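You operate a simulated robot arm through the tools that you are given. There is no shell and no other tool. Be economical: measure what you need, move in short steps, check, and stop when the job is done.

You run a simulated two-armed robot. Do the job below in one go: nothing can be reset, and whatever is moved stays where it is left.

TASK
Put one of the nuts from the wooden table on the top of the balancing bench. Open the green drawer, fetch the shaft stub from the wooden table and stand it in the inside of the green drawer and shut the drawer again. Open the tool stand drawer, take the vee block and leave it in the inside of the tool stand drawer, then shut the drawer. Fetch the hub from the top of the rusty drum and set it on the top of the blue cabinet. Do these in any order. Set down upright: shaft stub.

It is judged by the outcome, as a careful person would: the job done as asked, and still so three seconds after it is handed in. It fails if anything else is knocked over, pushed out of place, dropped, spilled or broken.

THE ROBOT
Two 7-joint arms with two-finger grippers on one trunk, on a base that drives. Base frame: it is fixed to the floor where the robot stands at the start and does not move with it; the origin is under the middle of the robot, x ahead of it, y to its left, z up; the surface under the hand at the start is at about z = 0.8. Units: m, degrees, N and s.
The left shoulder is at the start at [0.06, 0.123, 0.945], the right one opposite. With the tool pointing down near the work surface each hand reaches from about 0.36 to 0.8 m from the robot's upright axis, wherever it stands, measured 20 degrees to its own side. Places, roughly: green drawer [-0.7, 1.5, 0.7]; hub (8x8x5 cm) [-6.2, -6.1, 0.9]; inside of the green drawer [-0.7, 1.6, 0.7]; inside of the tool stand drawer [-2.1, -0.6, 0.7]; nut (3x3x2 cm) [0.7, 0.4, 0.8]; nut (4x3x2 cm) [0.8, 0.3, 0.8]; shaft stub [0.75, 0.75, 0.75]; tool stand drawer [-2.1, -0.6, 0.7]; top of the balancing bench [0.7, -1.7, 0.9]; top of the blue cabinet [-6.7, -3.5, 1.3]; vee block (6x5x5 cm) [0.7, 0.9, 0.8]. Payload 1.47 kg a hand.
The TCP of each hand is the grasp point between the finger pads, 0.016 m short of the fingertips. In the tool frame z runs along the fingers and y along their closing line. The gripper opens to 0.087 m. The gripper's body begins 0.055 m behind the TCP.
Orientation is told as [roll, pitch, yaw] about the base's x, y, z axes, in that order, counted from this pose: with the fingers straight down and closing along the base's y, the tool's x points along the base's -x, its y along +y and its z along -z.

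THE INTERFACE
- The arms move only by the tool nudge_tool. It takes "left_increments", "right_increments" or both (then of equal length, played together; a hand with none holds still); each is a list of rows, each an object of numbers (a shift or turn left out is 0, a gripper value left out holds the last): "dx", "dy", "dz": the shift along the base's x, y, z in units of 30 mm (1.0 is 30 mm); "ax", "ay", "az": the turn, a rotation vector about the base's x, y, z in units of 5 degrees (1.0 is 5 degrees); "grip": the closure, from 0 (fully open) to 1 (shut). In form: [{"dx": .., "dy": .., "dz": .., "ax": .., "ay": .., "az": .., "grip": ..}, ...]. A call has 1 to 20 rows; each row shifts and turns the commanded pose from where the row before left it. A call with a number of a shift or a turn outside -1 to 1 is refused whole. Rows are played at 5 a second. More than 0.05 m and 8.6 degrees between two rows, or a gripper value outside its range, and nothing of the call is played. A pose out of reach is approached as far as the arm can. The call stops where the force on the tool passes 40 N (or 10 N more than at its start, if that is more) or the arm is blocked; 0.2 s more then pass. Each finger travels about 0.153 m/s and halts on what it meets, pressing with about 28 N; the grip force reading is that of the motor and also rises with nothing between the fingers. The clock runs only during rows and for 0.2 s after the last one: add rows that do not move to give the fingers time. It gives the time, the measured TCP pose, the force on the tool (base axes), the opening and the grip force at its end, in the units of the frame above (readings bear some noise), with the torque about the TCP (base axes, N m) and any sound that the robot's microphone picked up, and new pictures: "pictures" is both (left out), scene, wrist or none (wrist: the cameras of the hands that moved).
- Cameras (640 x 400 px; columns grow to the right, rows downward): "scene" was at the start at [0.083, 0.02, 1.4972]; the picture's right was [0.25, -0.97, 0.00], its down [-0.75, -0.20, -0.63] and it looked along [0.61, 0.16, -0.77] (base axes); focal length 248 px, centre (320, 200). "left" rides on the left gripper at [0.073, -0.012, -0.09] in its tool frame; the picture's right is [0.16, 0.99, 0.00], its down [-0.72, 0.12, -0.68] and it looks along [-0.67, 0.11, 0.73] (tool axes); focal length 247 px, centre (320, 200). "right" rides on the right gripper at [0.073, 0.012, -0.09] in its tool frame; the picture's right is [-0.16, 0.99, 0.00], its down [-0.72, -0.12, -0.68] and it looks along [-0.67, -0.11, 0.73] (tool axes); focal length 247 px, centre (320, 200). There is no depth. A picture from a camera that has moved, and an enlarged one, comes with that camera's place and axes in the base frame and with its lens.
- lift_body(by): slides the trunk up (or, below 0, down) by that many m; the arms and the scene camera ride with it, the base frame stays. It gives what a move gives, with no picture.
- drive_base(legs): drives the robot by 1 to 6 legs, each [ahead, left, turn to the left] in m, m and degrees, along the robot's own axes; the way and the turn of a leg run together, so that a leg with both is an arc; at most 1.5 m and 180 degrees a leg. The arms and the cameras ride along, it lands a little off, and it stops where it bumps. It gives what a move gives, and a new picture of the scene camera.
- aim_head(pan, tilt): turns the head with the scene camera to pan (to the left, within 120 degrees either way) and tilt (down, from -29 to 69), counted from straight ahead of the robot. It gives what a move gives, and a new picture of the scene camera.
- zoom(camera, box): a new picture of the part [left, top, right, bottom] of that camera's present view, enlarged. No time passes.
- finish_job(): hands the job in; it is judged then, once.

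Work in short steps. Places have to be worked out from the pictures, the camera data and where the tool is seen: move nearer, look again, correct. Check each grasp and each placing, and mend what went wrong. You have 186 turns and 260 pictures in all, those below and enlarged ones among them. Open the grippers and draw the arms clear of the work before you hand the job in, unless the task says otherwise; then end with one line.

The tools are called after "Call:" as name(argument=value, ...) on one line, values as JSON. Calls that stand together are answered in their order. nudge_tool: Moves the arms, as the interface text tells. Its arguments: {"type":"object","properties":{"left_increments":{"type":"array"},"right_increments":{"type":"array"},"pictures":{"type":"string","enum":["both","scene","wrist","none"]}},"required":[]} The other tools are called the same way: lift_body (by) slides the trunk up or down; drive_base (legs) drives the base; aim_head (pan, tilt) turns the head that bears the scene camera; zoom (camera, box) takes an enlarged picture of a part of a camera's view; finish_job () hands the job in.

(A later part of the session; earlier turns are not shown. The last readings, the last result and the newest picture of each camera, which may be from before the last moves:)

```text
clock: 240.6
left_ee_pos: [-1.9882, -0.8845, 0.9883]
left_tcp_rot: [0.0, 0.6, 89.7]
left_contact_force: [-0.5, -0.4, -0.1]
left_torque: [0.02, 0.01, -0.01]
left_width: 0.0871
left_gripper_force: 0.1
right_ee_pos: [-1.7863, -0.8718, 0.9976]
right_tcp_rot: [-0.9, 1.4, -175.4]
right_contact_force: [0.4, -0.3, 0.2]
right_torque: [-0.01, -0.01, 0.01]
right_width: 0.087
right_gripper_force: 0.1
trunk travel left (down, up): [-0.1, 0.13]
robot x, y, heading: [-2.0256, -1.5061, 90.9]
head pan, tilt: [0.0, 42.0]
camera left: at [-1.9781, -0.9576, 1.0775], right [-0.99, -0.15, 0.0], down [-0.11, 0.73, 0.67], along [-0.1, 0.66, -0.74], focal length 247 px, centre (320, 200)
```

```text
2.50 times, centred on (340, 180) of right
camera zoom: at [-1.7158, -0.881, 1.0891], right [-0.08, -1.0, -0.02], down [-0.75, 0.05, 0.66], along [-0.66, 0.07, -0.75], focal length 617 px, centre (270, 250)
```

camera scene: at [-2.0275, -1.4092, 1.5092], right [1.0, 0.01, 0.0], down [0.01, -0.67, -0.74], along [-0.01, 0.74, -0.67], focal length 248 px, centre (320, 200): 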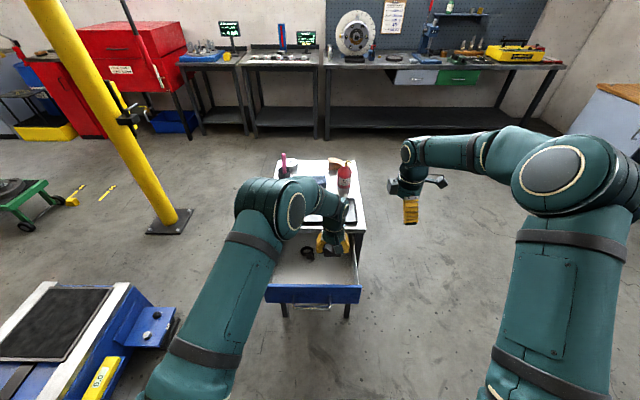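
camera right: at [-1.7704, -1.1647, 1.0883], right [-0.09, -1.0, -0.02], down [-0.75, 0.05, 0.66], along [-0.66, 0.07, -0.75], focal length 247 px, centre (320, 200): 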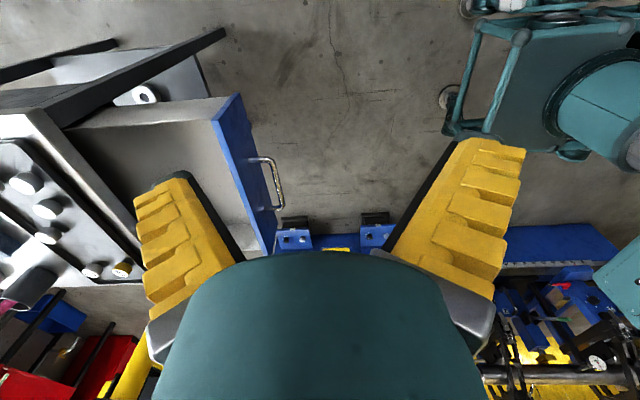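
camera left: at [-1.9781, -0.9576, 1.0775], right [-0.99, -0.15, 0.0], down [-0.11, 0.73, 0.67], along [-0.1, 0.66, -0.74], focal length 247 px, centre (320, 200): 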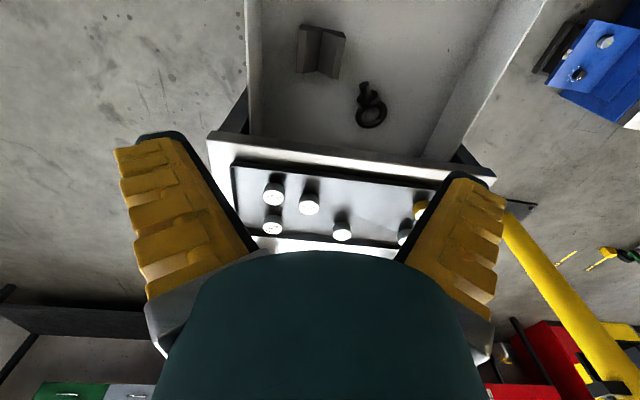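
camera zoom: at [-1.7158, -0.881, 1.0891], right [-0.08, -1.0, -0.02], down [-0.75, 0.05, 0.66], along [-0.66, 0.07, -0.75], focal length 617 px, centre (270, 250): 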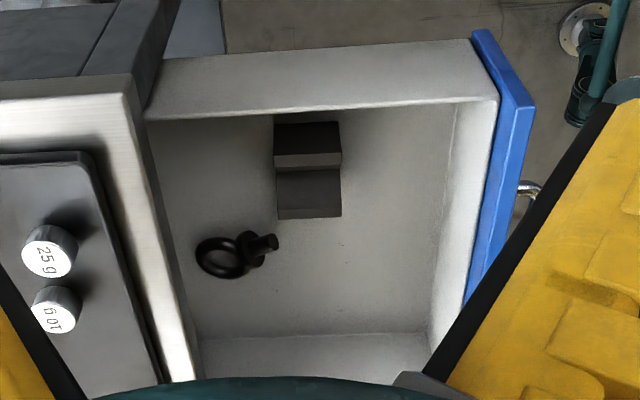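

Block sits in the drawer. Withdraw the left hand and back off 0.28 m.

Call:
nudge_tool(left_increments=[{"dy": -0.9, "dx": -0.8, "dz": 0.4}, {"dy": -0.9, "dx": -0.8, "dz": 0.4}, {"dy": -0.9, "dx": -0.8, "dz": 0.4}, {"dy": -0.9, "dx": -0.8, "dz": 0.4}, {"dy": -0.9, "dx": -0.8, "dz": 0.4}, {"dy": -0.9, "dx": -0.8, "dz": 0.4}, {"dy": -0.9, "dx": -0.8}, {"dy": -0.9, "dx": -0.8}, {"dy": -0.9, "dx": -0.8}], pictures="none")

Call:
drive_base(legs=[[-0.28, 0, -0.7]])

Call:
nudge_tool(right_increments=[{"ax": 1, "dz": -0.69, "dy": 0.15, "dx": -0.35, "grip": 1}, {"ax": 1, "dz": -0.69, "dy": 0.15, "dx": -0.35}, {"ax": 1, "dz": -0.69, "dy": 0.15, "dx": -0.35}, {"ax": 1, "dz": -0.69, "dy": 0.15, "dx": -0.35}, {"ax": 1, "dz": -0.69, "dy": 0.15, "dx": -0.35}, {"ax": 1, "dz": -0.69, "dy": 0.15, "dx": -0.35}, {"ax": 1, "dz": -0.69, "dy": 0.15, "dx": -0.35}, {"ax": 1, "dz": -0.69, "dy": 0.15, "dx": -0.35}, {"ax": 1, "dz": -0.69, "dy": 0.15, "dx": -0.35}, {"ax": 1, "dz": -0.69, "dy": 0.15, "dx": -0.35}, {"ax": 1, "dz": -0.69, "dy": 0.15, "dx": -0.35}, {"ax": 1, "dz": -0.69, "dy": 0.15, "dx": -0.35}, {"ax": 1, "dz": -0.69, "dy": 0.15, "dx": -0.35}, {"ax": 1, "dz": -0.69, "dy": 0.15, "dx": -0.35}], pictures="both")

```text
clock: 242.6
left_ee_pos: [-2.2074, -1.132, 1.0614]
left_tcp_rot: [0.1, 0.6, 89.8]
left_contact_force: [-0.2, 0.6, -0.3]
left_torque: [0.04, -0.02, -0.01]
left_width: 0.0872
left_gripper_force: 0.1
right_ee_pos: [-1.7872, -0.8722, 0.9983]
right_tcp_rot: [-1.1, 1.4, -175.4]
right_contact_force: [0.1, -0.1, 0.2]
right_torque: [0.01, 0.01, 0.0]
right_width: 0.087
right_gripper_force: 0.1
trunk travel left (down, up): [-0.1, 0.13]
robot x, y, heading: [-2.0264, -1.5039, 90.7]
head pan, tilt: [0.0, 42.0]
```

```text
clock: 244.5
left_ee_pos: [-2.2007, -1.4095, 1.0625]
left_tcp_rot: [0.0, 0.6, 89.1]
left_contact_force: [-0.3, 0.3, 0.4]
left_torque: [0.02, 0.03, -0.01]
left_width: 0.087
left_gripper_force: 0.0
right_ee_pos: [-1.7773, -1.156, 0.9973]
right_tcp_rot: [-1.0, 1.4, -176.0]
right_contact_force: [0.2, 0.1, 0.3]
right_torque: [0.0, 0.0, -0.05]
right_width: 0.0869
right_gripper_force: 0.0
trunk travel left (down, up): [-0.1, 0.13]
robot x, y, heading: [-2.022, -1.784, 90.1]
head pan, tilt: [0.0, 42.0]
camera scene: at [-2.0244, -1.6912, 1.5094], right [1.0, 0.0, 0.0], down [0.0, -0.67, -0.74], along [0.0, 0.74, -0.67], focal length 248 px, centre (320, 200)
```

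scene: 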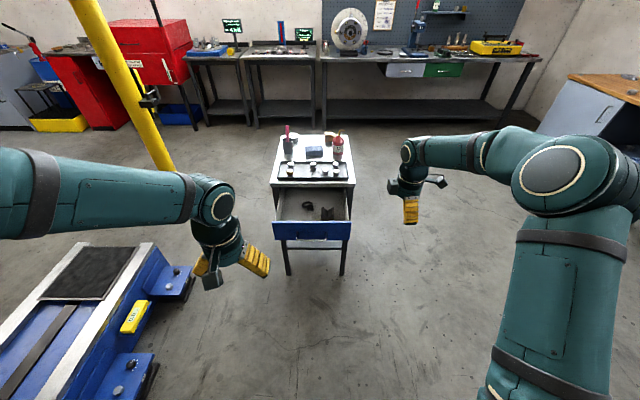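

```text
clock: 247.5
left_ee_pos: [-2.2006, -1.4092, 1.0618]
left_tcp_rot: [0.1, 0.6, 89.2]
left_contact_force: [-0.1, 0.1, 0.8]
left_torque: [-0.01, 0.01, -0.01]
left_width: 0.087
left_gripper_force: 0.0
right_ee_pos: [-1.9243, -1.0926, 0.7084]
right_tcp_rot: [-71.2, 4.1, -180.0]
right_contact_force: [-0.3, -0.2, 1.5]
right_torque: [0.03, 0.02, 0.01]
right_width: 0.0
right_gripper_force: 28.1
trunk travel left (down, up): [-0.1, 0.13]
robot x, y, heading: [-2.0234, -1.7856, 89.9]
head pan, tilt: [0.0, 42.0]
camera scene: at [-2.0244, -1.6899, 1.5093], right [1.0, 0.0, 0.0], down [0.0, -0.67, -0.74], along [0.0, 0.74, -0.67], focal length 248 px, centre (320, 200)
camera right: at [-1.8524, -1.1818, 0.7317], right [-0.09, -0.32, -0.94], down [-0.75, -0.61, 0.28], along [-0.66, 0.73, -0.19], focal length 247 px, centre (320, 200)
```

scene: 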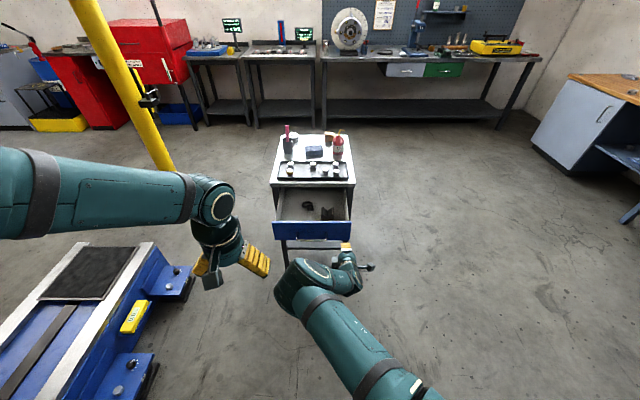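
right: 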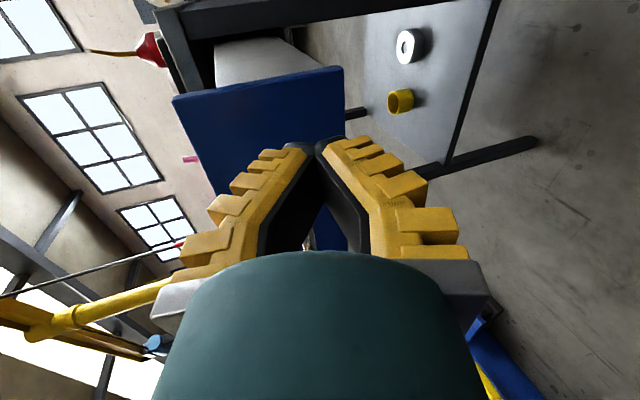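

Right hand is in front of the panel, right of the handle. Drive forward gently to push the drawer.

Call:
drive_base(legs=[[0.12, 0, 0]])

Call:
nudge_tool(right_increments=[{}], pictures="wrist")

```text
clock: 248.8
left_ee_pos: [-2.2006, -1.2889, 1.0616]
left_tcp_rot: [0.0, 0.7, 89.2]
left_contact_force: [-0.3, 0.8, -0.5]
left_torque: [-0.02, 0.0, 0.0]
left_width: 0.0871
left_gripper_force: 0.0
right_ee_pos: [-1.9243, -0.9736, 0.7071]
right_tcp_rot: [-70.9, 4.1, -179.9]
right_contact_force: [-0.3, 0.1, -1.0]
right_torque: [0.02, -0.01, -0.02]
right_width: 0.0002
right_gripper_force: 28.4
trunk travel left (down, up): [-0.1, 0.13]
robot x, y, heading: [-2.0281, -1.6684, 90.2]
head pan, tilt: [0.0, 42.0]
camera scene: at [-2.0248, -1.5709, 1.5091], right [1.0, 0.0, 0.0], down [0.0, -0.67, -0.74], along [0.0, 0.74, -0.67], focal length 248 px, centre (320, 200)
```

scene: 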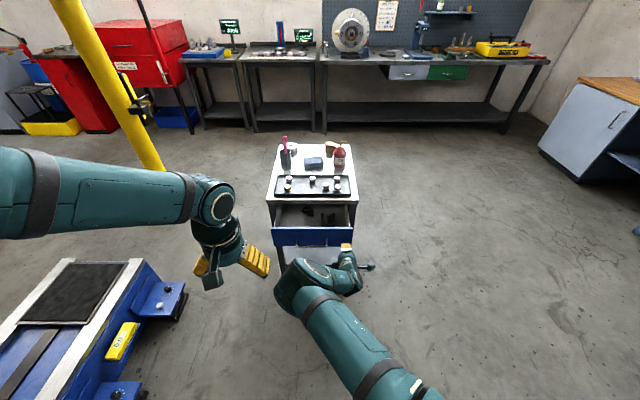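

```text
clock: 249.2
left_ee_pos: [-2.2023, -1.2911, 1.0627]
left_tcp_rot: [0.1, 0.6, 89.1]
left_contact_force: [-0.8, -0.3, 0.0]
left_torque: [0.0, -0.02, 0.01]
left_width: 0.0872
left_gripper_force: 0.1
right_ee_pos: [-1.9246, -0.9746, 0.7078]
right_tcp_rot: [-71.0, 4.2, -179.9]
right_contact_force: [-0.8, -0.7, -0.5]
right_torque: [-0.04, 0.0, -0.02]
right_width: 0.0
right_gripper_force: 27.5
trunk travel left (down, up): [-0.1, 0.13]
robot x, y, heading: [-2.0233, -1.6686, 90.0]
head pan, tilt: [0.0, 42.0]
camera right: at [-1.853, -1.0642, 0.7318], right [-0.09, -0.32, -0.94], down [-0.75, -0.61, 0.28], along [-0.66, 0.73, -0.19], focal length 247 px, centre (320, 200)
```

right: 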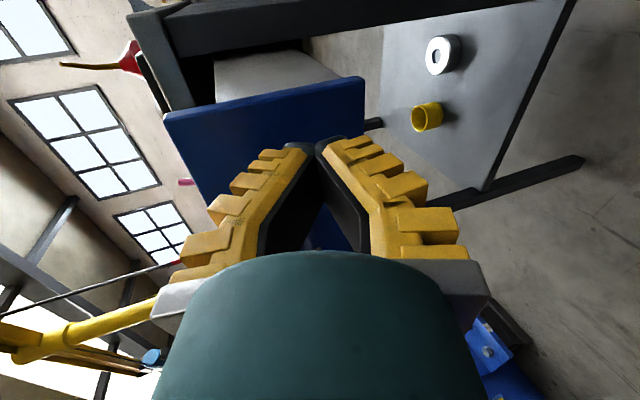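

The drawer is moving in. Push a further 0.14 m by base, then finish by arm.

Call:
drive_base(legs=[[0.14, 0, 0]])

Call:
nudge_tool(right_increments=[{"dy": 0.25}, {"dy": 0.25}, {"dy": 0.25}, {"dy": 0.25}, {"dy": 0.25}, {"dy": 0.25}, {"dy": 0.25}, {"dy": 0.25}])

```text
clock: 250.5
left_ee_pos: [-2.2004, -1.1516, 1.0612]
left_tcp_rot: [0.0, 0.6, 89.0]
left_contact_force: [0.6, 0.2, 0.1]
left_torque: [-0.01, -0.01, -0.02]
left_width: 0.087
left_gripper_force: 0.1
right_ee_pos: [-1.9229, -0.8346, 0.7067]
right_tcp_rot: [-70.8, 4.2, 179.9]
right_contact_force: [-0.6, 0.3, -0.4]
right_torque: [0.0, 0.01, -0.03]
right_width: 0.0
right_gripper_force: 27.9
trunk travel left (down, up): [-0.1, 0.13]
robot x, y, heading: [-2.0236, -1.5272, 89.7]
head pan, tilt: [0.0, 42.0]
camera scene: at [-2.0248, -1.4313, 1.5092], right [1.0, 0.0, 0.0], down [0.0, -0.67, -0.74], along [0.0, 0.74, -0.67], focal length 248 px, centre (320, 200)
```

scene: 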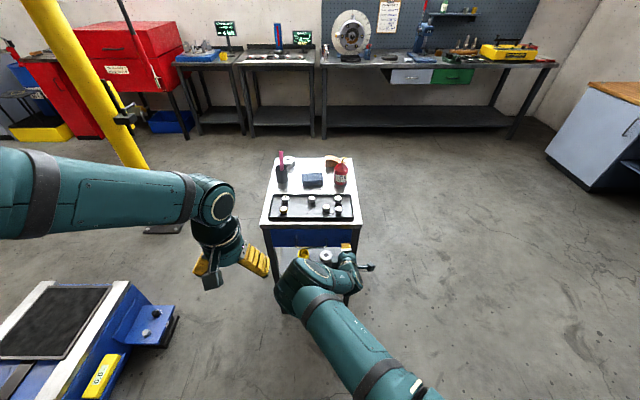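

```text
clock: 251.7
left_ee_pos: [-2.2008, -1.1539, 1.0616]
left_tcp_rot: [0.0, 0.5, 89.0]
left_contact_force: [0.8, 0.1, 0.6]
left_torque: [0.01, 0.04, -0.03]
left_width: 0.087
left_gripper_force: 0.1
right_ee_pos: [-1.9224, -0.8059, 0.7054]
right_tcp_rot: [-70.5, 4.3, 180.1]
right_contact_force: [-1.4, -19.6, 9.6]
right_torque: [0.53, 0.01, 0.06]
right_width: 0.0002
right_gripper_force: 27.3
trunk travel left (down, up): [-0.1, 0.13]
robot x, y, heading: [-2.0249, -1.5314, 90.2]
head pan, tilt: [0.0, 42.0]
stopped in row 6 (right hand): the force on the tool passed its limit at 54 N (the readings are from after the stop); the commanded pose is now the measured one
camera scene: at [-2.0251, -1.4364, 1.5096], right [1.0, 0.0, 0.0], down [0.0, -0.67, -0.74], along [0.0, 0.74, -0.67], focal length 248 px, centre (320, 200)
camera right: at [-1.8506, -0.8944, 0.7299], right [-0.09, -0.33, -0.94], down [-0.75, -0.6, 0.28], along [-0.66, 0.73, -0.19], focal length 247 px, centre (320, 200)
```

scene: 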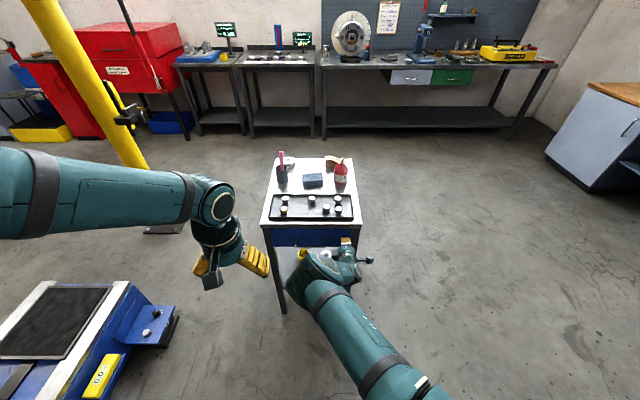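
right: 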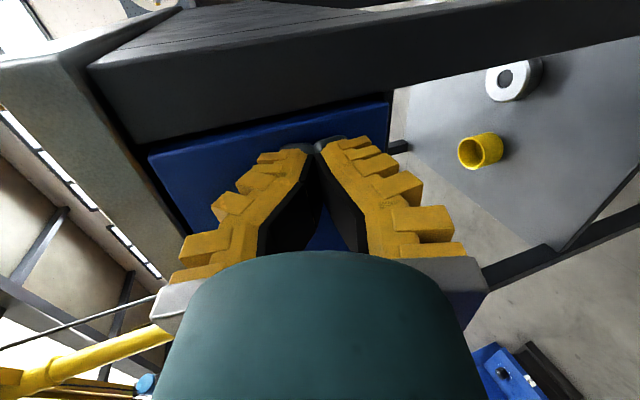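

Hard stop at the closed position. Back away, untilt and verify.

Call:
drive_base(legs=[[-0.2, 0, 0]])

Call:
nudge_tool(right_increments=[{"ax": -1, "dz": 0.6}, {"ax": -1, "dz": 0.7}, {"ax": -1, "dz": 0.7}, {"ax": -1, "dz": 0.7}, {"ax": -1, "dz": 0.7}, {"ax": -1, "dz": 0.7}, {"ax": -1, "dz": 0.7}, {"ax": -1, "dz": 0.7}, {"ax": -1, "dz": 0.7}, {"ax": -1, "dz": 0.7, "dx": 0.5}, {"ax": -1, "dz": 0.7, "dx": 0.5}, {"ax": -1, "dz": 0.7, "dx": 0.5}, {"ax": -1, "dz": 0.7, "dx": 0.5}, {"ax": -1, "dz": 0.7, "dx": 0.5}], pictures="none")

Call:
zoom(camera="scene", box=[240, 150, 400, 290])

```text
clock: 253.3
left_ee_pos: [-2.2018, -1.3537, 1.0614]
left_tcp_rot: [0.0, 0.6, 89.2]
left_contact_force: [0.7, -1.3, -1.4]
left_torque: [0.01, 0.03, -0.02]
left_width: 0.0873
left_gripper_force: 0.0
right_ee_pos: [-1.9236, -1.0033, 0.7051]
right_tcp_rot: [-70.4, 4.3, -179.8]
right_contact_force: [-0.4, 0.5, -0.1]
right_torque: [0.01, 0.0, 0.03]
right_width: 0.0
right_gripper_force: 28.3
trunk travel left (down, up): [-0.1, 0.13]
robot x, y, heading: [-2.025, -1.7292, 90.3]
head pan, tilt: [0.0, 42.0]
camera scene: at [-2.0247, -1.6351, 1.5094], right [1.0, 0.0, 0.0], down [0.0, -0.67, -0.74], along [0.0, 0.74, -0.67], focal length 248 px, centre (320, 200)
```

scene: 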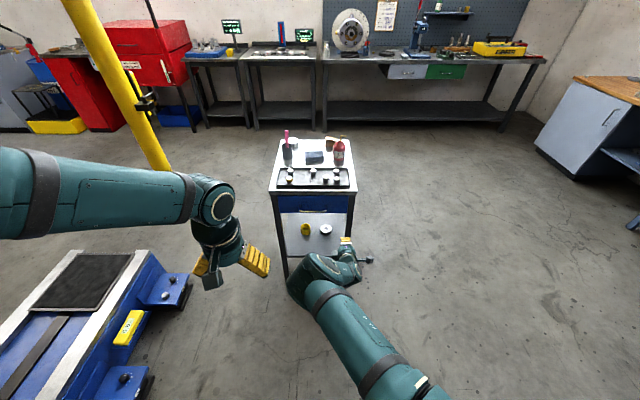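

```text
clock: 256.3
left_ee_pos: [-2.2016, -1.3537, 1.0602]
left_tcp_rot: [0.1, 0.5, 89.2]
left_contact_force: [0.2, 0.5, 0.4]
left_torque: [0.02, 0.03, 0.0]
left_width: 0.087
left_gripper_force: 0.1
right_ee_pos: [-1.8501, -1.0043, 0.9935]
right_tcp_rot: [-0.3, 1.4, -175.8]
right_contact_force: [0.9, 0.1, 0.1]
right_torque: [0.01, -0.02, -0.04]
right_width: 0.0001
right_gripper_force: 28.4
trunk travel left (down, up): [-0.1, 0.13]
robot x, y, heading: [-2.0246, -1.7267, 90.1]
head pan, tilt: [0.0, 42.0]
```

```text
2.86 times, centred on (320, 220) of scene
camera zoom: at [-2.0246, -1.6336, 1.5093], right [1.0, 0.0, 0.0], down [0.0, -0.67, -0.74], along [0.0, 0.74, -0.67], focal length 708 px, centre (320, 143)
```

zoom: 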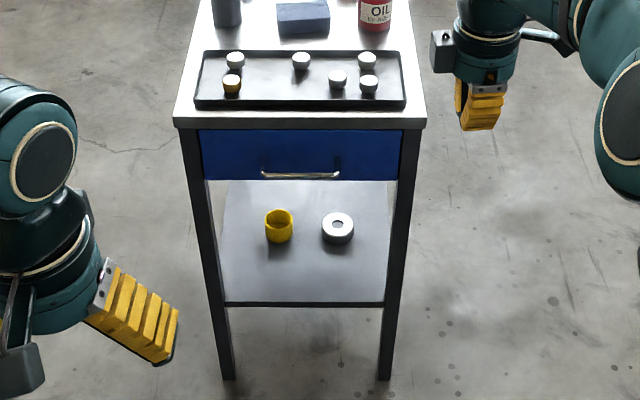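

Tool stand drawer is shut. Now restore right-hand yaw and look toward the southwest (hub direction).

Call:
nudge_tool(right_increments=[{"az": -1, "dz": 0.3}, {"az": -1, "dz": 0.3}, {"az": -1, "dz": 0.3}, {"az": -1, "dz": 0.3}, {"az": -1, "dz": 0.3}, {"az": -1, "dz": 0.3}, {"az": -1, "dz": 0.3}, {"az": -1}, {"az": -1}, {"az": -1}, {"az": -1, "dy": -0.6}, {"az": -1, "dy": -0.6}, {"az": -1, "dy": -0.6}, {"az": -1, "dy": -0.6}, {"az": -1, "dy": -0.6}, {"az": -1, "dy": -0.6}, {"az": -1, "dy": -0.6}, {"az": -1, "dy": -0.6}, {"az": -0.9, "dy": -0.6}], pictures="none")

Call:
aim_head(pan=115, tilt=15)

```text
clock: 260.3
left_ee_pos: [-2.2017, -1.3544, 1.0614]
left_tcp_rot: [0.0, 0.6, 89.2]
left_contact_force: [-0.2, -0.6, 0.1]
left_torque: [0.02, -0.02, -0.02]
left_width: 0.0872
left_gripper_force: 0.1
right_ee_pos: [-1.8478, -1.1642, 1.0587]
right_tcp_rot: [-0.3, 1.1, 89.5]
right_contact_force: [0.0, 0.0, -0.5]
right_torque: [0.05, 0.0, 0.0]
right_width: 0.0
right_gripper_force: 27.8
trunk travel left (down, up): [-0.1, 0.13]
robot x, y, heading: [-2.026, -1.7314, 90.3]
head pan, tilt: [0.0, 42.0]
```

```text
clock: 262.2
left_ee_pos: [-2.2021, -1.3531, 1.0621]
left_tcp_rot: [0.0, 0.6, 89.3]
left_contact_force: [0.5, 0.2, -0.1]
left_torque: [-0.02, 0.01, -0.01]
left_width: 0.087
left_gripper_force: 0.1
right_ee_pos: [-1.848, -1.164, 1.0582]
right_tcp_rot: [-0.3, 1.3, 89.5]
right_contact_force: [-0.7, -0.3, -0.7]
right_torque: [0.0, -0.02, -0.01]
right_width: 0.0
right_gripper_force: 28.3
trunk travel left (down, up): [-0.1, 0.13]
robot x, y, heading: [-2.0244, -1.7315, 90.3]
head pan, tilt: [115.0, 15.0]
camera scene: at [-2.1089, -1.7572, 1.5518], right [-0.43, 0.9, 0.0], down [0.23, 0.11, -0.97], along [-0.87, -0.41, -0.26], focal length 248 px, centre (320, 200)
```

scene: 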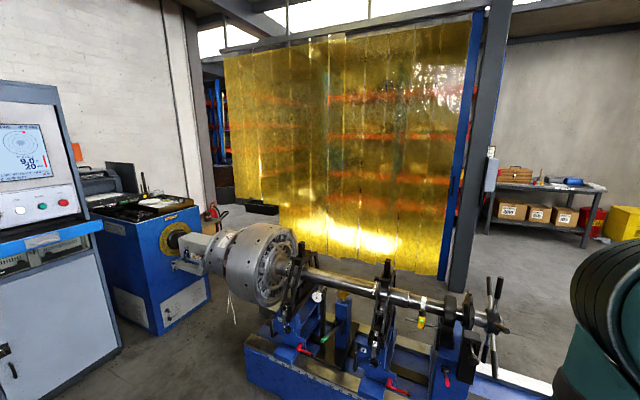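

A curtain closes off the southwest; the hub bay lies behind it, reachable round its north end. I route east of the stand, north, then west along y≈0.6.

Call:
drive_base(legs=[[0, -0.75, 0], [1.4, 0, 0], [0.85, 0, 0], [0, 0, 89.7]])

Call:
aim_head(pan=0, tilt=20)

```text
clock: 283.6
left_ee_pos: [-1.7683, 0.3164, 1.0624]
left_tcp_rot: [0.0, 0.7, -179.3]
left_contact_force: [0.1, 0.2, -1.1]
left_torque: [0.01, -0.01, -0.01]
left_width: 0.0868
left_gripper_force: 0.1
right_ee_pos: [-1.9659, 0.6653, 1.0578]
right_tcp_rot: [-0.3, 1.3, -178.9]
right_contact_force: [0.8, -0.7, -0.4]
right_torque: [0.02, 0.0, 0.04]
right_width: 0.0
right_gripper_force: 27.7
trunk travel left (down, up): [-0.1, 0.13]
robot x, y, heading: [-1.3985, 0.5027, -178.3]
head pan, tilt: [115.0, 15.0]
camera scene: at [-1.3671, 0.4215, 1.5518], right [-0.89, -0.45, 0.0], down [-0.12, 0.23, -0.97], along [0.43, -0.86, -0.26], focal length 248 px, centre (320, 200)
```

scene: 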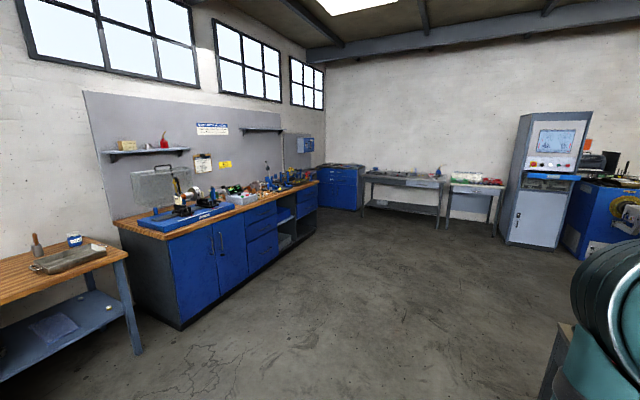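

```text
clock: 285.5
left_ee_pos: [-1.7675, 0.3176, 1.0621]
left_tcp_rot: [0.0, 0.6, -179.4]
left_contact_force: [0.5, 1.0, -0.4]
left_torque: [-0.01, -0.01, 0.0]
left_width: 0.087
left_gripper_force: 0.1
right_ee_pos: [-1.9659, 0.6654, 1.0579]
right_tcp_rot: [-0.3, 1.3, -179.1]
right_contact_force: [-0.7, -0.1, -0.7]
right_torque: [0.03, 0.0, 0.02]
right_width: 0.0
right_gripper_force: 28.1
trunk travel left (down, up): [-0.1, 0.13]
robot x, y, heading: [-1.3996, 0.5069, -178.3]
head pan, tilt: [0.0, 20.0]
camera scene: at [-1.5021, 0.5024, 1.5436], right [-0.03, 1.0, 0.0], down [0.34, 0.01, -0.94], along [-0.94, -0.03, -0.34], focal length 248 px, centre (320, 200)
```

scene: 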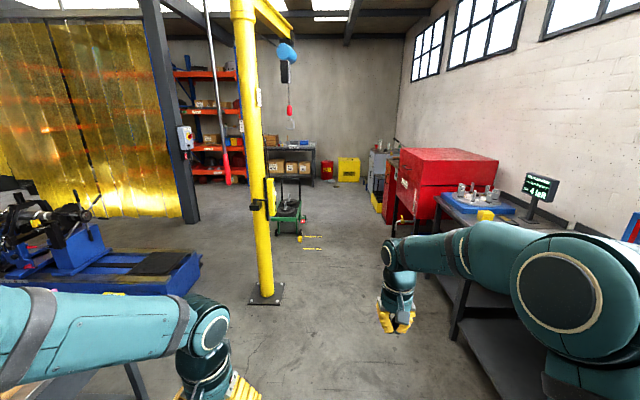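

Corridor is clear between post (y≈0) and benches (y≥1.4). Drive west with slight right shift.

Call:
drive_base(legs=[[1.4, -0.2, -1.7], [0.9, 0, 0]])

```text
clock: 296.8
left_ee_pos: [-4.0649, 0.6037, 1.0619]
left_tcp_rot: [0.0, 0.6, 175.6]
left_contact_force: [-0.8, 0.2, -0.2]
left_torque: [0.04, 0.02, 0.02]
left_width: 0.087
left_gripper_force: 0.0
right_ee_pos: [-4.2306, 0.9678, 1.0585]
right_tcp_rot: [-0.3, 1.3, 176.1]
right_contact_force: [0.1, 0.2, -0.2]
right_torque: [0.01, -0.03, -0.01]
right_width: 0.0
right_gripper_force: 28.7
trunk travel left (down, up): [-0.1, 0.13]
robot x, y, heading: [-3.6779, 0.7582, 176.8]
head pan, tilt: [0.0, 20.0]
camera scene: at [-3.7826, 0.7655, 1.5436], right [0.06, 1.0, 0.0], down [0.34, -0.02, -0.94], along [-0.94, 0.05, -0.34], focal length 248 px, centre (320, 200)
```

scene: 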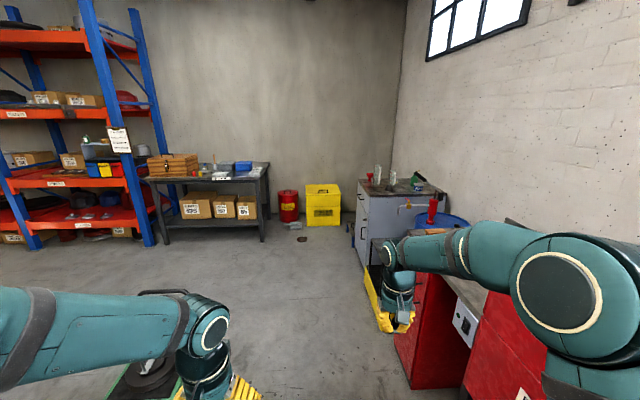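

Continue west past the cart.

Call:
drive_base(legs=[[1.5, 0, 3.2], [0.2, 0, 0], [0, 0, 90]])

```text
clock: 309.2
left_ee_pos: [-5.1858, 0.406, 1.062]
left_tcp_rot: [0.1, 0.7, -90.7]
left_contact_force: [0.2, 0.2, 1.3]
left_torque: [-0.04, 0.01, 0.0]
left_width: 0.0872
left_gripper_force: 0.1
right_ee_pos: [-5.5379, 0.2174, 1.0584]
right_tcp_rot: [-0.4, 1.3, -90.3]
right_contact_force: [0.4, 0.2, 0.7]
right_torque: [-0.03, -0.01, 0.0]
right_width: 0.0
right_gripper_force: 28.4
trunk travel left (down, up): [-0.1, 0.13]
robot x, y, heading: [-5.3649, 0.7793, -89.6]
head pan, tilt: [0.0, 20.0]
camera scene: at [-5.3651, 0.6782, 1.5436], right [-1.0, -0.01, 0.0], down [0.0, 0.34, -0.94], along [0.01, -0.94, -0.34], focal length 248 px, centre (320, 200)
```

scene: 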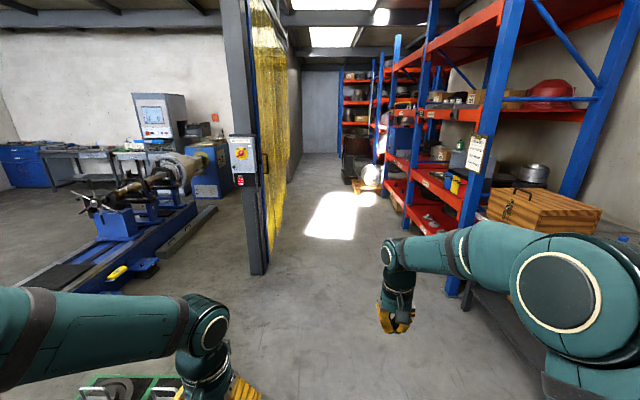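

The bay's aisle between curtain (x≈-4.7) and shelves (x≈-6.5) is clear. Drive south.

Call:
drive_base(legs=[[1.5, -0.1, 0], [1.3, 0, 0]])

```text
refused: leg 1 is longer than a leg can be; nothing moved
```

Call:
drive_base(legs=[[1.45, -0.1, -0.4], [1.3, 0, 0]])

```text
clock: 322.4
left_ee_pos: [-5.2421, -2.3097, 1.0608]
left_tcp_rot: [0.0, 0.6, -89.5]
left_contact_force: [-0.3, -0.3, 0.9]
left_torque: [0.03, 0.01, 0.03]
left_width: 0.0872
left_gripper_force: 0.2
right_ee_pos: [-5.59, -2.5061, 1.0572]
right_tcp_rot: [-0.3, 1.4, -89.0]
right_contact_force: [0.3, 0.2, 0.9]
right_torque: [0.04, 0.0, 0.02]
right_width: 0.0
right_gripper_force: 28.1
trunk travel left (down, up): [-0.1, 0.13]
robot x, y, heading: [-5.4297, -1.9387, -88.6]
head pan, tilt: [0.0, 20.0]
camera scene: at [-5.427, -2.0414, 1.5436], right [-1.0, -0.03, 0.0], down [-0.01, 0.34, -0.94], along [0.03, -0.94, -0.34], focal length 248 px, centre (320, 200)
```

scene: 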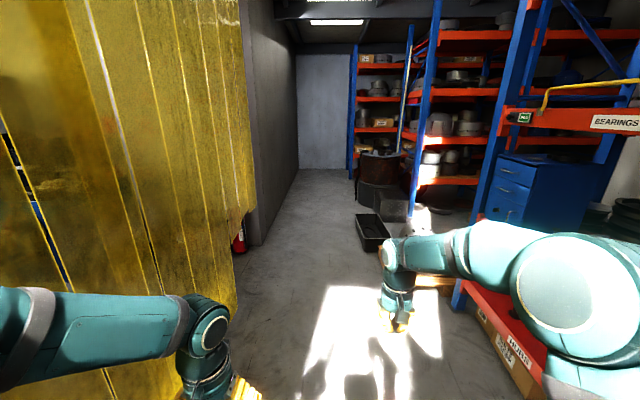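

I see the blue cabinet among the shelves at right and something drum-like ahead; zoom.

Call:
zoom(camera="scene", box=[300, 100, 460, 260])

Call:
aim_head(pan=-45, tilt=20)

```text
2.50 times, centred on (380, 180) of scene
camera zoom: at [-5.427, -2.0414, 1.5436], right [-1.0, -0.03, 0.0], down [-0.01, 0.34, -0.94], along [0.03, -0.94, -0.34], focal length 620 px, centre (170, 250)
```

zoom: 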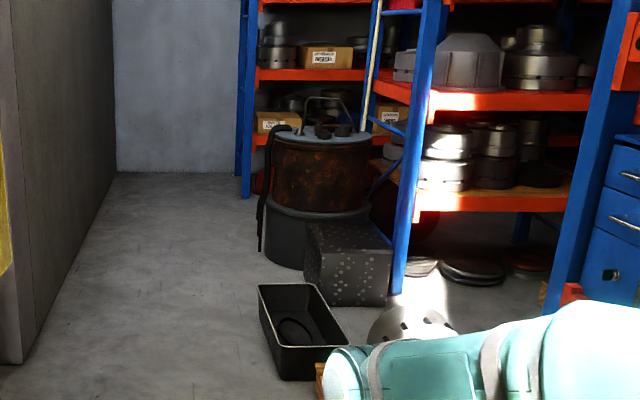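

```text
clock: 323.5
left_ee_pos: [-5.2416, -2.3089, 1.0614]
left_tcp_rot: [0.0, 0.7, -89.5]
left_contact_force: [-0.9, -0.4, 0.0]
left_torque: [0.0, 0.0, 0.0]
left_width: 0.0868
left_gripper_force: 0.0
right_ee_pos: [-5.5906, -2.5064, 1.058]
right_tcp_rot: [-0.3, 1.3, -89.1]
right_contact_force: [-0.2, -0.7, 0.9]
right_torque: [0.01, 0.01, 0.02]
right_width: 0.0001
right_gripper_force: 27.5
trunk travel left (down, up): [-0.1, 0.13]
robot x, y, heading: [-5.4284, -1.9401, -88.4]
head pan, tilt: [-45.0, 20.0]
camera scene: at [-5.4935, -2.0157, 1.5436], right [-0.73, 0.69, 0.0], down [0.23, 0.25, -0.94], along [-0.65, -0.68, -0.34], focal length 248 px, centre (320, 200)
```

scene: 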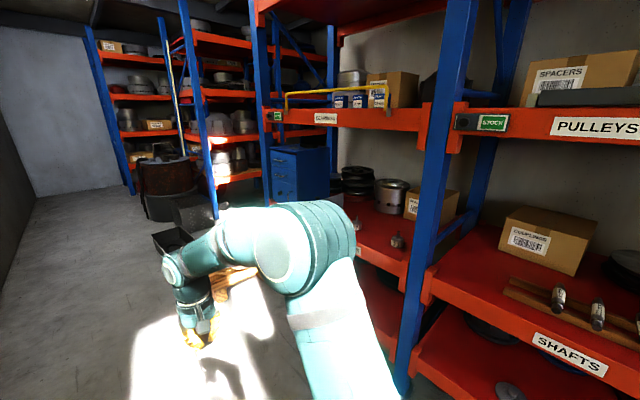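

Rusty drum stands ahead right of the aisle at ≈(-6.2,-6.1); a floor tray at x<-5.86. Drive along x≈-5.35.

Call:
drive_base(legs=[[1.4, 0.05, -1.6], [1.2, 0, 0]])

Call:
aim_head(pan=-35, tilt=30)

```text
clock: 336.2
left_ee_pos: [-5.2329, -4.9234, 1.061]
left_tcp_rot: [0.0, 0.6, -92.6]
left_contact_force: [0.2, 0.2, 0.3]
left_torque: [-0.02, 0.02, 0.0]
left_width: 0.087
left_gripper_force: 0.0
right_ee_pos: [-5.5896, -5.101, 1.0566]
right_tcp_rot: [-0.3, 1.2, -92.2]
right_contact_force: [0.1, -0.3, -0.7]
right_torque: [0.05, -0.01, 0.0]
right_width: 0.0
right_gripper_force: 28.4
trunk travel left (down, up): [-0.1, 0.13]
robot x, y, heading: [-5.3947, -4.5416, -91.3]
head pan, tilt: [-45.0, 20.0]
camera scene: at [-5.4673, -4.616, 1.5436], right [-0.69, 0.73, 0.0], down [0.25, 0.24, -0.94], along [-0.68, -0.65, -0.34], focal length 248 px, centre (320, 200)
```

scene: 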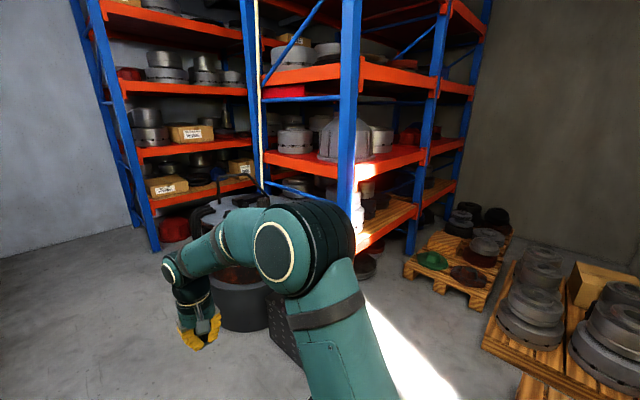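

```text
clock: 336.9
left_ee_pos: [-5.2321, -4.9236, 1.0612]
left_tcp_rot: [0.0, 0.5, -92.5]
left_contact_force: [-0.4, 0.3, -0.4]
left_torque: [-0.01, 0.0, 0.01]
left_width: 0.0869
left_gripper_force: 0.0
right_ee_pos: [-5.5912, -5.1003, 1.0581]
right_tcp_rot: [-0.3, 1.3, -92.2]
right_contact_force: [-0.1, -0.2, -0.4]
right_torque: [-0.03, 0.01, 0.0]
right_width: 0.0001
right_gripper_force: 28.1
trunk travel left (down, up): [-0.1, 0.13]
robot x, y, heading: [-5.3971, -4.5418, -91.5]
head pan, tilt: [-35.0, 30.0]
camera scene: at [-5.4535, -4.6242, 1.5276], right [-0.8, 0.6, 0.0], down [0.3, 0.4, -0.87], along [-0.52, -0.7, -0.5], focal length 248 px, centre (320, 200)
```

scene: 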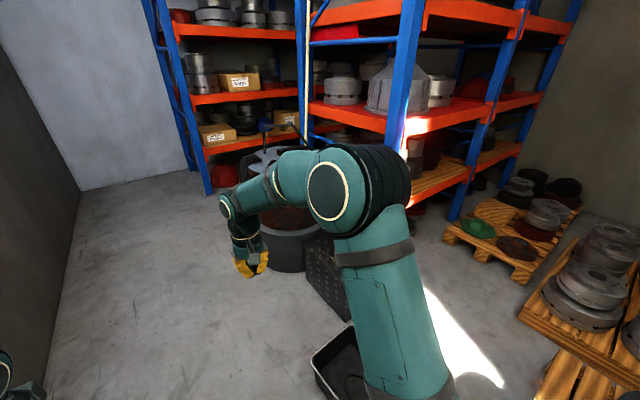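

I drive on beside the drum, after retracting the right hand a bit.

Call:
nudge_tool(right_increments=[{"dy": 0.8, "dz": 0.6}, {"dy": 0.8, "dz": 0.6}, {"dy": 0.8, "dz": 0.6}, {"dy": 0.8, "dz": 0.6}, {"dy": 0.8, "dz": 0.6}, {"dy": 0.8, "dz": 0.6}], pictures="none")

Call:
drive_base(legs=[[1.35, 0.05, 0], [0, 0, -88]])

Call:
aim_head(pan=0, tilt=40)

```text
clock: 338.4
left_ee_pos: [-5.2315, -4.9222, 1.0618]
left_tcp_rot: [0.1, 0.6, -92.6]
left_contact_force: [-0.9, 0.5, -0.1]
left_torque: [-0.03, 0.02, -0.02]
left_width: 0.087
left_gripper_force: 0.0
right_ee_pos: [-5.5893, -4.9572, 1.1659]
right_tcp_rot: [-0.2, 1.3, -92.3]
right_contact_force: [-0.1, -0.1, 0.1]
right_torque: [0.0, -0.03, 0.01]
right_width: 0.0001
right_gripper_force: 28.3
trunk travel left (down, up): [-0.1, 0.13]
robot x, y, heading: [-5.3976, -4.5408, -91.5]
head pan, tilt: [-35.0, 30.0]
```

```text
clock: 348.9
left_ee_pos: [-5.797, -6.071, 1.0616]
left_tcp_rot: [0.0, 0.7, 177.0]
left_contact_force: [-0.8, 0.2, -0.1]
left_torque: [0.04, 0.0, 0.0]
left_width: 0.0869
left_gripper_force: 0.2
right_ee_pos: [-5.8286, -5.7129, 1.1641]
right_tcp_rot: [-0.4, 1.3, 177.4]
right_contact_force: [0.0, -0.3, -0.5]
right_torque: [0.02, 0.0, 0.03]
right_width: 0.0003
right_gripper_force: 27.5
trunk travel left (down, up): [-0.1, 0.13]
robot x, y, heading: [-5.4145, -5.9082, 178.1]
head pan, tilt: [-35.0, 30.0]
camera scene: at [-5.4988, -5.8525, 1.5276], right [0.6, 0.8, 0.0], down [0.4, -0.3, -0.87], along [-0.69, 0.52, -0.5], focal length 248 px, centre (320, 200)
```

scene: 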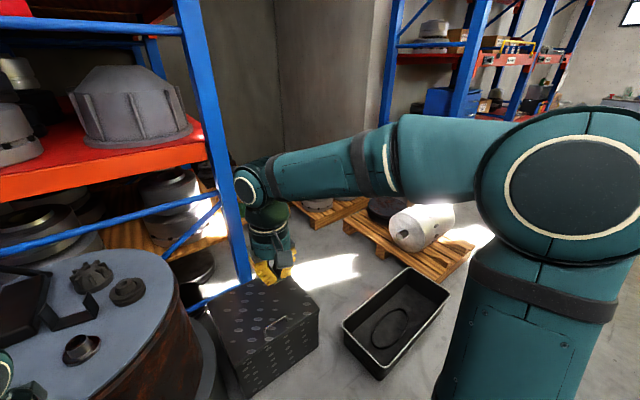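

```text
clock: 349.9
left_ee_pos: [-5.7969, -6.0716, 1.0616]
left_tcp_rot: [0.0, 0.7, 177.0]
left_contact_force: [0.0, 0.1, -0.3]
left_torque: [-0.01, 0.0, 0.01]
left_width: 0.0868
left_gripper_force: 0.0
right_ee_pos: [-5.83, -5.714, 1.1643]
right_tcp_rot: [-0.2, 1.2, 177.4]
right_contact_force: [1.1, -0.1, -0.1]
right_torque: [0.02, -0.01, 0.0]
right_width: 0.0001
right_gripper_force: 27.9
trunk travel left (down, up): [-0.1, 0.13]
robot x, y, heading: [-5.4155, -5.9104, 177.7]
head pan, tilt: [0.0, 40.0]
camera scene: at [-5.5116, -5.9041, 1.5122], right [0.04, 1.0, 0.0], down [0.64, -0.02, -0.77], along [-0.77, 0.03, -0.64], focal length 248 px, centre (320, 200)
```

scene: 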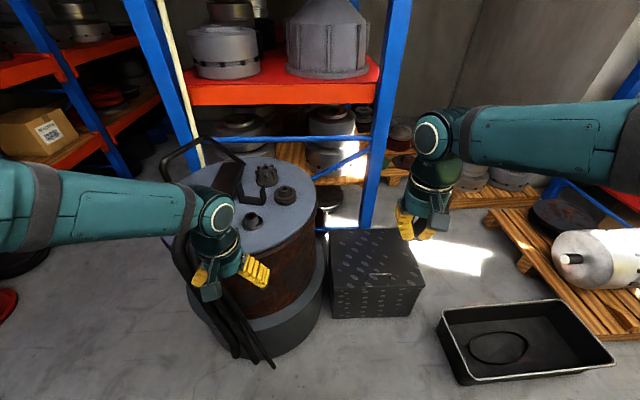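

Zoom on the drum's top.

Call:
zoom(camera="scene", box=[170, 130, 330, 250])

Call:
zoom(camera="left", box=[0, 0, 640, 400])

```text
3.33 times, centred on (250, 190) of scene
camera zoom: at [-5.5116, -5.9041, 1.5122], right [0.04, 1.0, 0.0], down [0.64, -0.02, -0.77], along [-0.77, 0.03, -0.64], focal length 826 px, centre (553, 233)
```

zoom: 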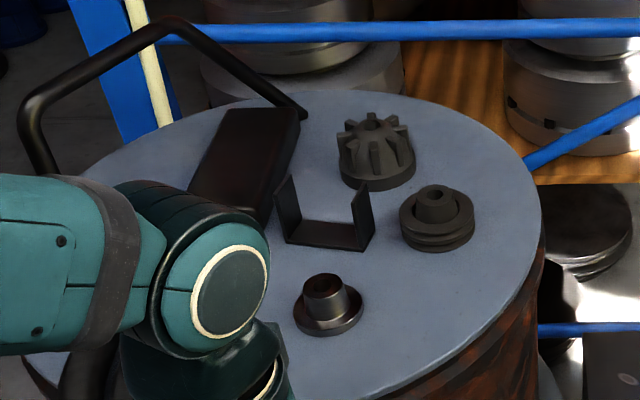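

```text
1.00 times, centred on (320, 200) of left (not enlarged: the box is as wide or as high as the picture)
camera zoom: at [-5.726, -6.0644, 1.152], right [0.11, -0.99, 0.0], down [-0.74, -0.08, 0.67], along [-0.67, -0.07, -0.74], focal length 247 px, centre (320, 200)
```

zoom: 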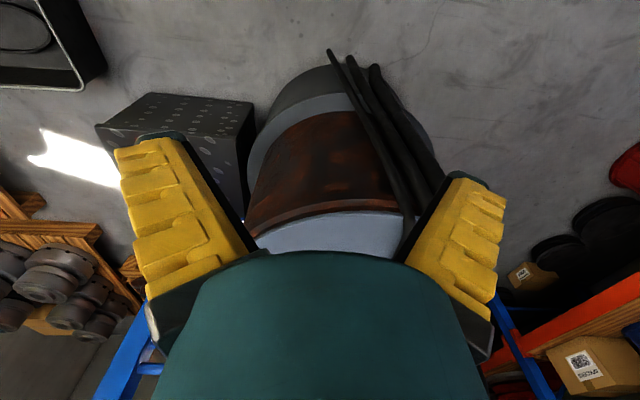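

The flanged part with a boss and bore at ≈(-6.14,-6.115) is the hub (8 cm flange). I move 8 cm closer and bring the left hand near it.

Call:
drive_base(legs=[[0.08, 0, 2]])

Call:
nudge_tool(left_increments=[{"dx": -0.8}, {"dx": -0.8}, {"dx": -0.8}, {"dx": -0.8}, {"dx": -0.8}, {"dx": -0.6}], pictures="wrist")

```text
clock: 351.0
left_ee_pos: [-5.8698, -6.0836, 1.0612]
left_tcp_rot: [0.0, 0.7, 178.8]
left_contact_force: [-0.7, 0.3, -0.6]
left_torque: [0.0, -0.03, -0.03]
left_width: 0.0868
left_gripper_force: 0.1
right_ee_pos: [-5.9142, -5.7244, 1.164]
right_tcp_rot: [-0.3, 1.5, 179.3]
right_contact_force: [-0.3, -0.8, -0.5]
right_torque: [0.0, -0.02, 0.0]
right_width: 0.0
right_gripper_force: 27.7
trunk travel left (down, up): [-0.1, 0.13]
robot x, y, heading: [-5.4978, -5.904, 179.7]
head pan, tilt: [0.0, 40.0]
camera scene: at [-5.5906, -5.9058, 1.5121], right [0.0, 1.0, 0.0], down [0.64, 0.0, -0.77], along [-0.77, 0.0, -0.64], focal length 248 px, centre (320, 200)
```

scene: 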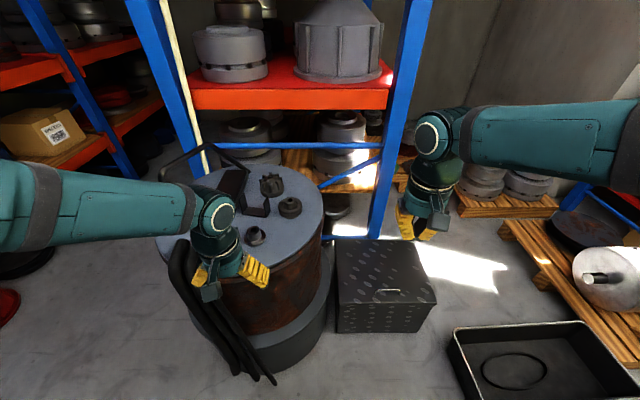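

```text
clock: 352.4
left_ee_pos: [-6.008, -6.0824, 1.0617]
left_tcp_rot: [0.0, 0.6, 178.7]
left_contact_force: [0.1, 0.8, -0.3]
left_torque: [-0.01, 0.01, 0.0]
left_width: 0.087
left_gripper_force: 0.1
right_ee_pos: [-5.9134, -5.7259, 1.1643]
right_tcp_rot: [-0.3, 1.2, 179.1]
right_contact_force: [0.2, -1.1, 0.3]
right_torque: [-0.05, -0.02, -0.02]
right_width: 0.0
right_gripper_force: 28.2
trunk travel left (down, up): [-0.1, 0.13]
robot x, y, heading: [-5.4904, -5.9083, 180.2]
head pan, tilt: [0.0, 40.0]
camera left: at [-5.9365, -6.073, 1.152], right [0.14, -0.99, 0.0], down [-0.73, -0.1, 0.67], along [-0.67, -0.09, -0.74], focal length 247 px, centre (320, 200)
```

left: 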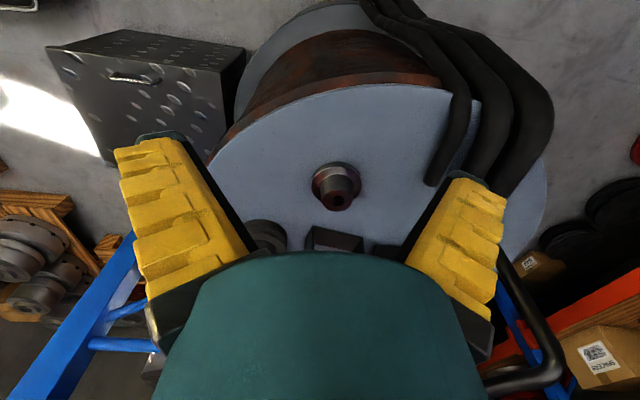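

Size and depth cues put the hub at ≈(-6.16,-6.127), top ≈0.905. Move above at z≈1.0 and look.

Call:
nudge_tool(left_increments=[{"dx": -0.8, "dy": -0.23, "dz": -0.3}, {"dx": -0.8, "dy": -0.23, "dz": -0.3}, {"dx": -0.8, "dy": -0.23, "dz": -0.3}, {"dx": -0.8, "dy": -0.23, "dz": -0.3}, {"dx": -0.8, "dy": -0.23, "dz": -0.3}, {"dx": -0.6, "dy": -0.23, "dz": -0.3}], pictures="both")

Call:
zoom(camera="left", box=[240, 60, 400, 180])

```text
clock: 353.8
left_ee_pos: [-6.1478, -6.1239, 1.0074]
left_tcp_rot: [0.0, 0.6, 178.8]
left_contact_force: [1.0, 0.5, 0.2]
left_torque: [0.01, 0.01, 0.03]
left_width: 0.0868
left_gripper_force: 0.0
right_ee_pos: [-5.9138, -5.7261, 1.1643]
right_tcp_rot: [-0.2, 1.3, 179.2]
right_contact_force: [-0.8, -1.0, 0.6]
right_torque: [0.01, 0.02, 0.01]
right_width: 0.0001
right_gripper_force: 27.9
trunk travel left (down, up): [-0.1, 0.13]
robot x, y, heading: [-5.4943, -5.9046, 180.0]
head pan, tilt: [0.0, 40.0]
camera scene: at [-5.5897, -5.9059, 1.5122], right [0.0, 1.0, 0.0], down [0.64, 0.0, -0.77], along [-0.77, 0.0, -0.64], focal length 248 px, centre (320, 200)
camera left: at [-6.076, -6.114, 1.0977], right [0.14, -0.99, 0.0], down [-0.73, -0.1, 0.67], along [-0.67, -0.09, -0.74], focal length 247 px, centre (320, 200)
```

scene: 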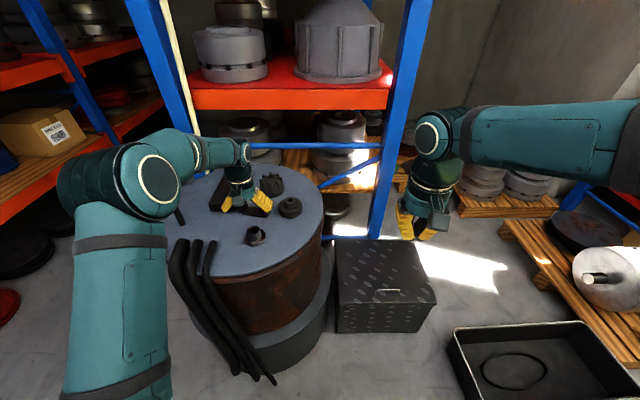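
left: 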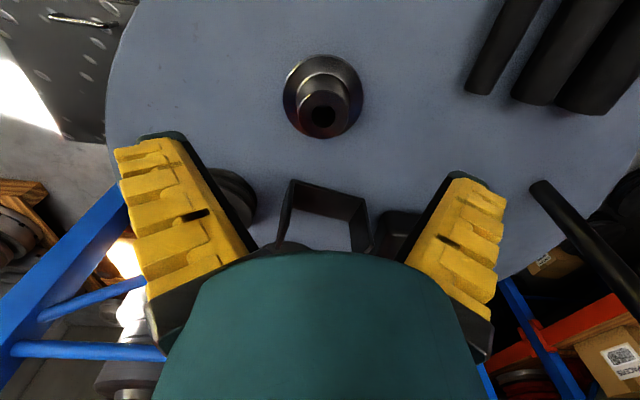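

```text
3.33 times, centred on (320, 120) of left
camera zoom: at [-6.076, -6.114, 1.0977], right [0.14, -0.99, 0.0], down [-0.73, -0.1, 0.67], along [-0.67, -0.09, -0.74], focal length 823 px, centre (320, 467)
```

zoom: 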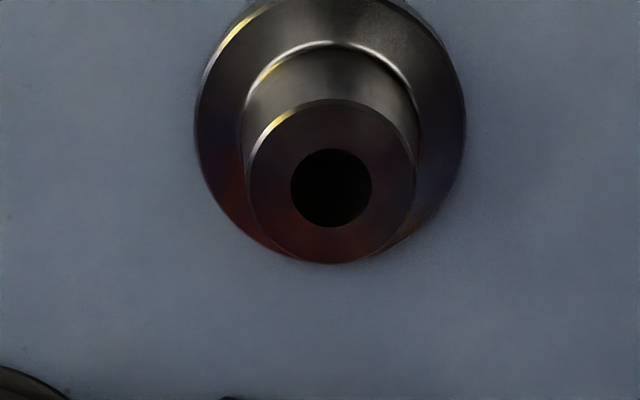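

Hub located at (-6.161,-6.128), boss Ø≈4 cm, top ≈0.90, flange top ≈0.86. Lower to z≈0.888 around the boss and check.

Call:
nudge_tool(left_increments=[{"dx": -0.44, "dy": -0.14}, {"dz": -1}, {"dz": -1}, {"dz": -1}, {"dz": -0.9}, {}], pictures="wrist")

```text
clock: 355.2
left_ee_pos: [-6.1567, -6.1291, 0.8902]
left_tcp_rot: [-0.1, 0.6, 178.9]
left_contact_force: [0.7, -0.1, -0.5]
left_torque: [-0.01, -0.02, -0.02]
left_width: 0.0871
left_gripper_force: 0.1
right_ee_pos: [-5.9129, -5.726, 1.1643]
right_tcp_rot: [-0.3, 1.3, 179.2]
right_contact_force: [0.0, 0.4, -0.4]
right_torque: [-0.01, 0.02, -0.01]
right_width: 0.0002
right_gripper_force: 27.8
trunk travel left (down, up): [-0.1, 0.13]
robot x, y, heading: [-5.4971, -5.9101, 179.8]
head pan, tilt: [0.0, 40.0]
camera left: at [-6.0847, -6.1196, 0.9811], right [0.14, -0.99, 0.0], down [-0.73, -0.1, 0.67], along [-0.67, -0.09, -0.74], focal length 247 px, centre (320, 200)
```

left: 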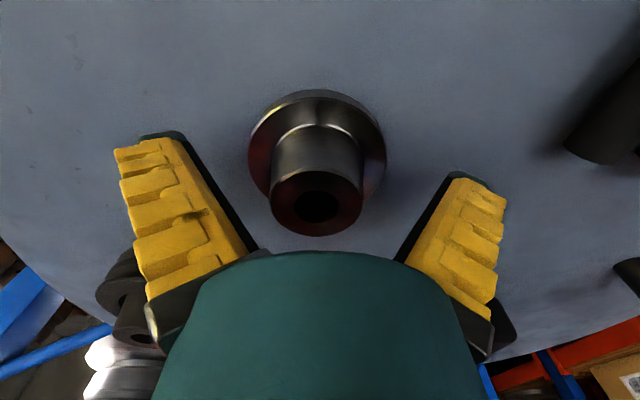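

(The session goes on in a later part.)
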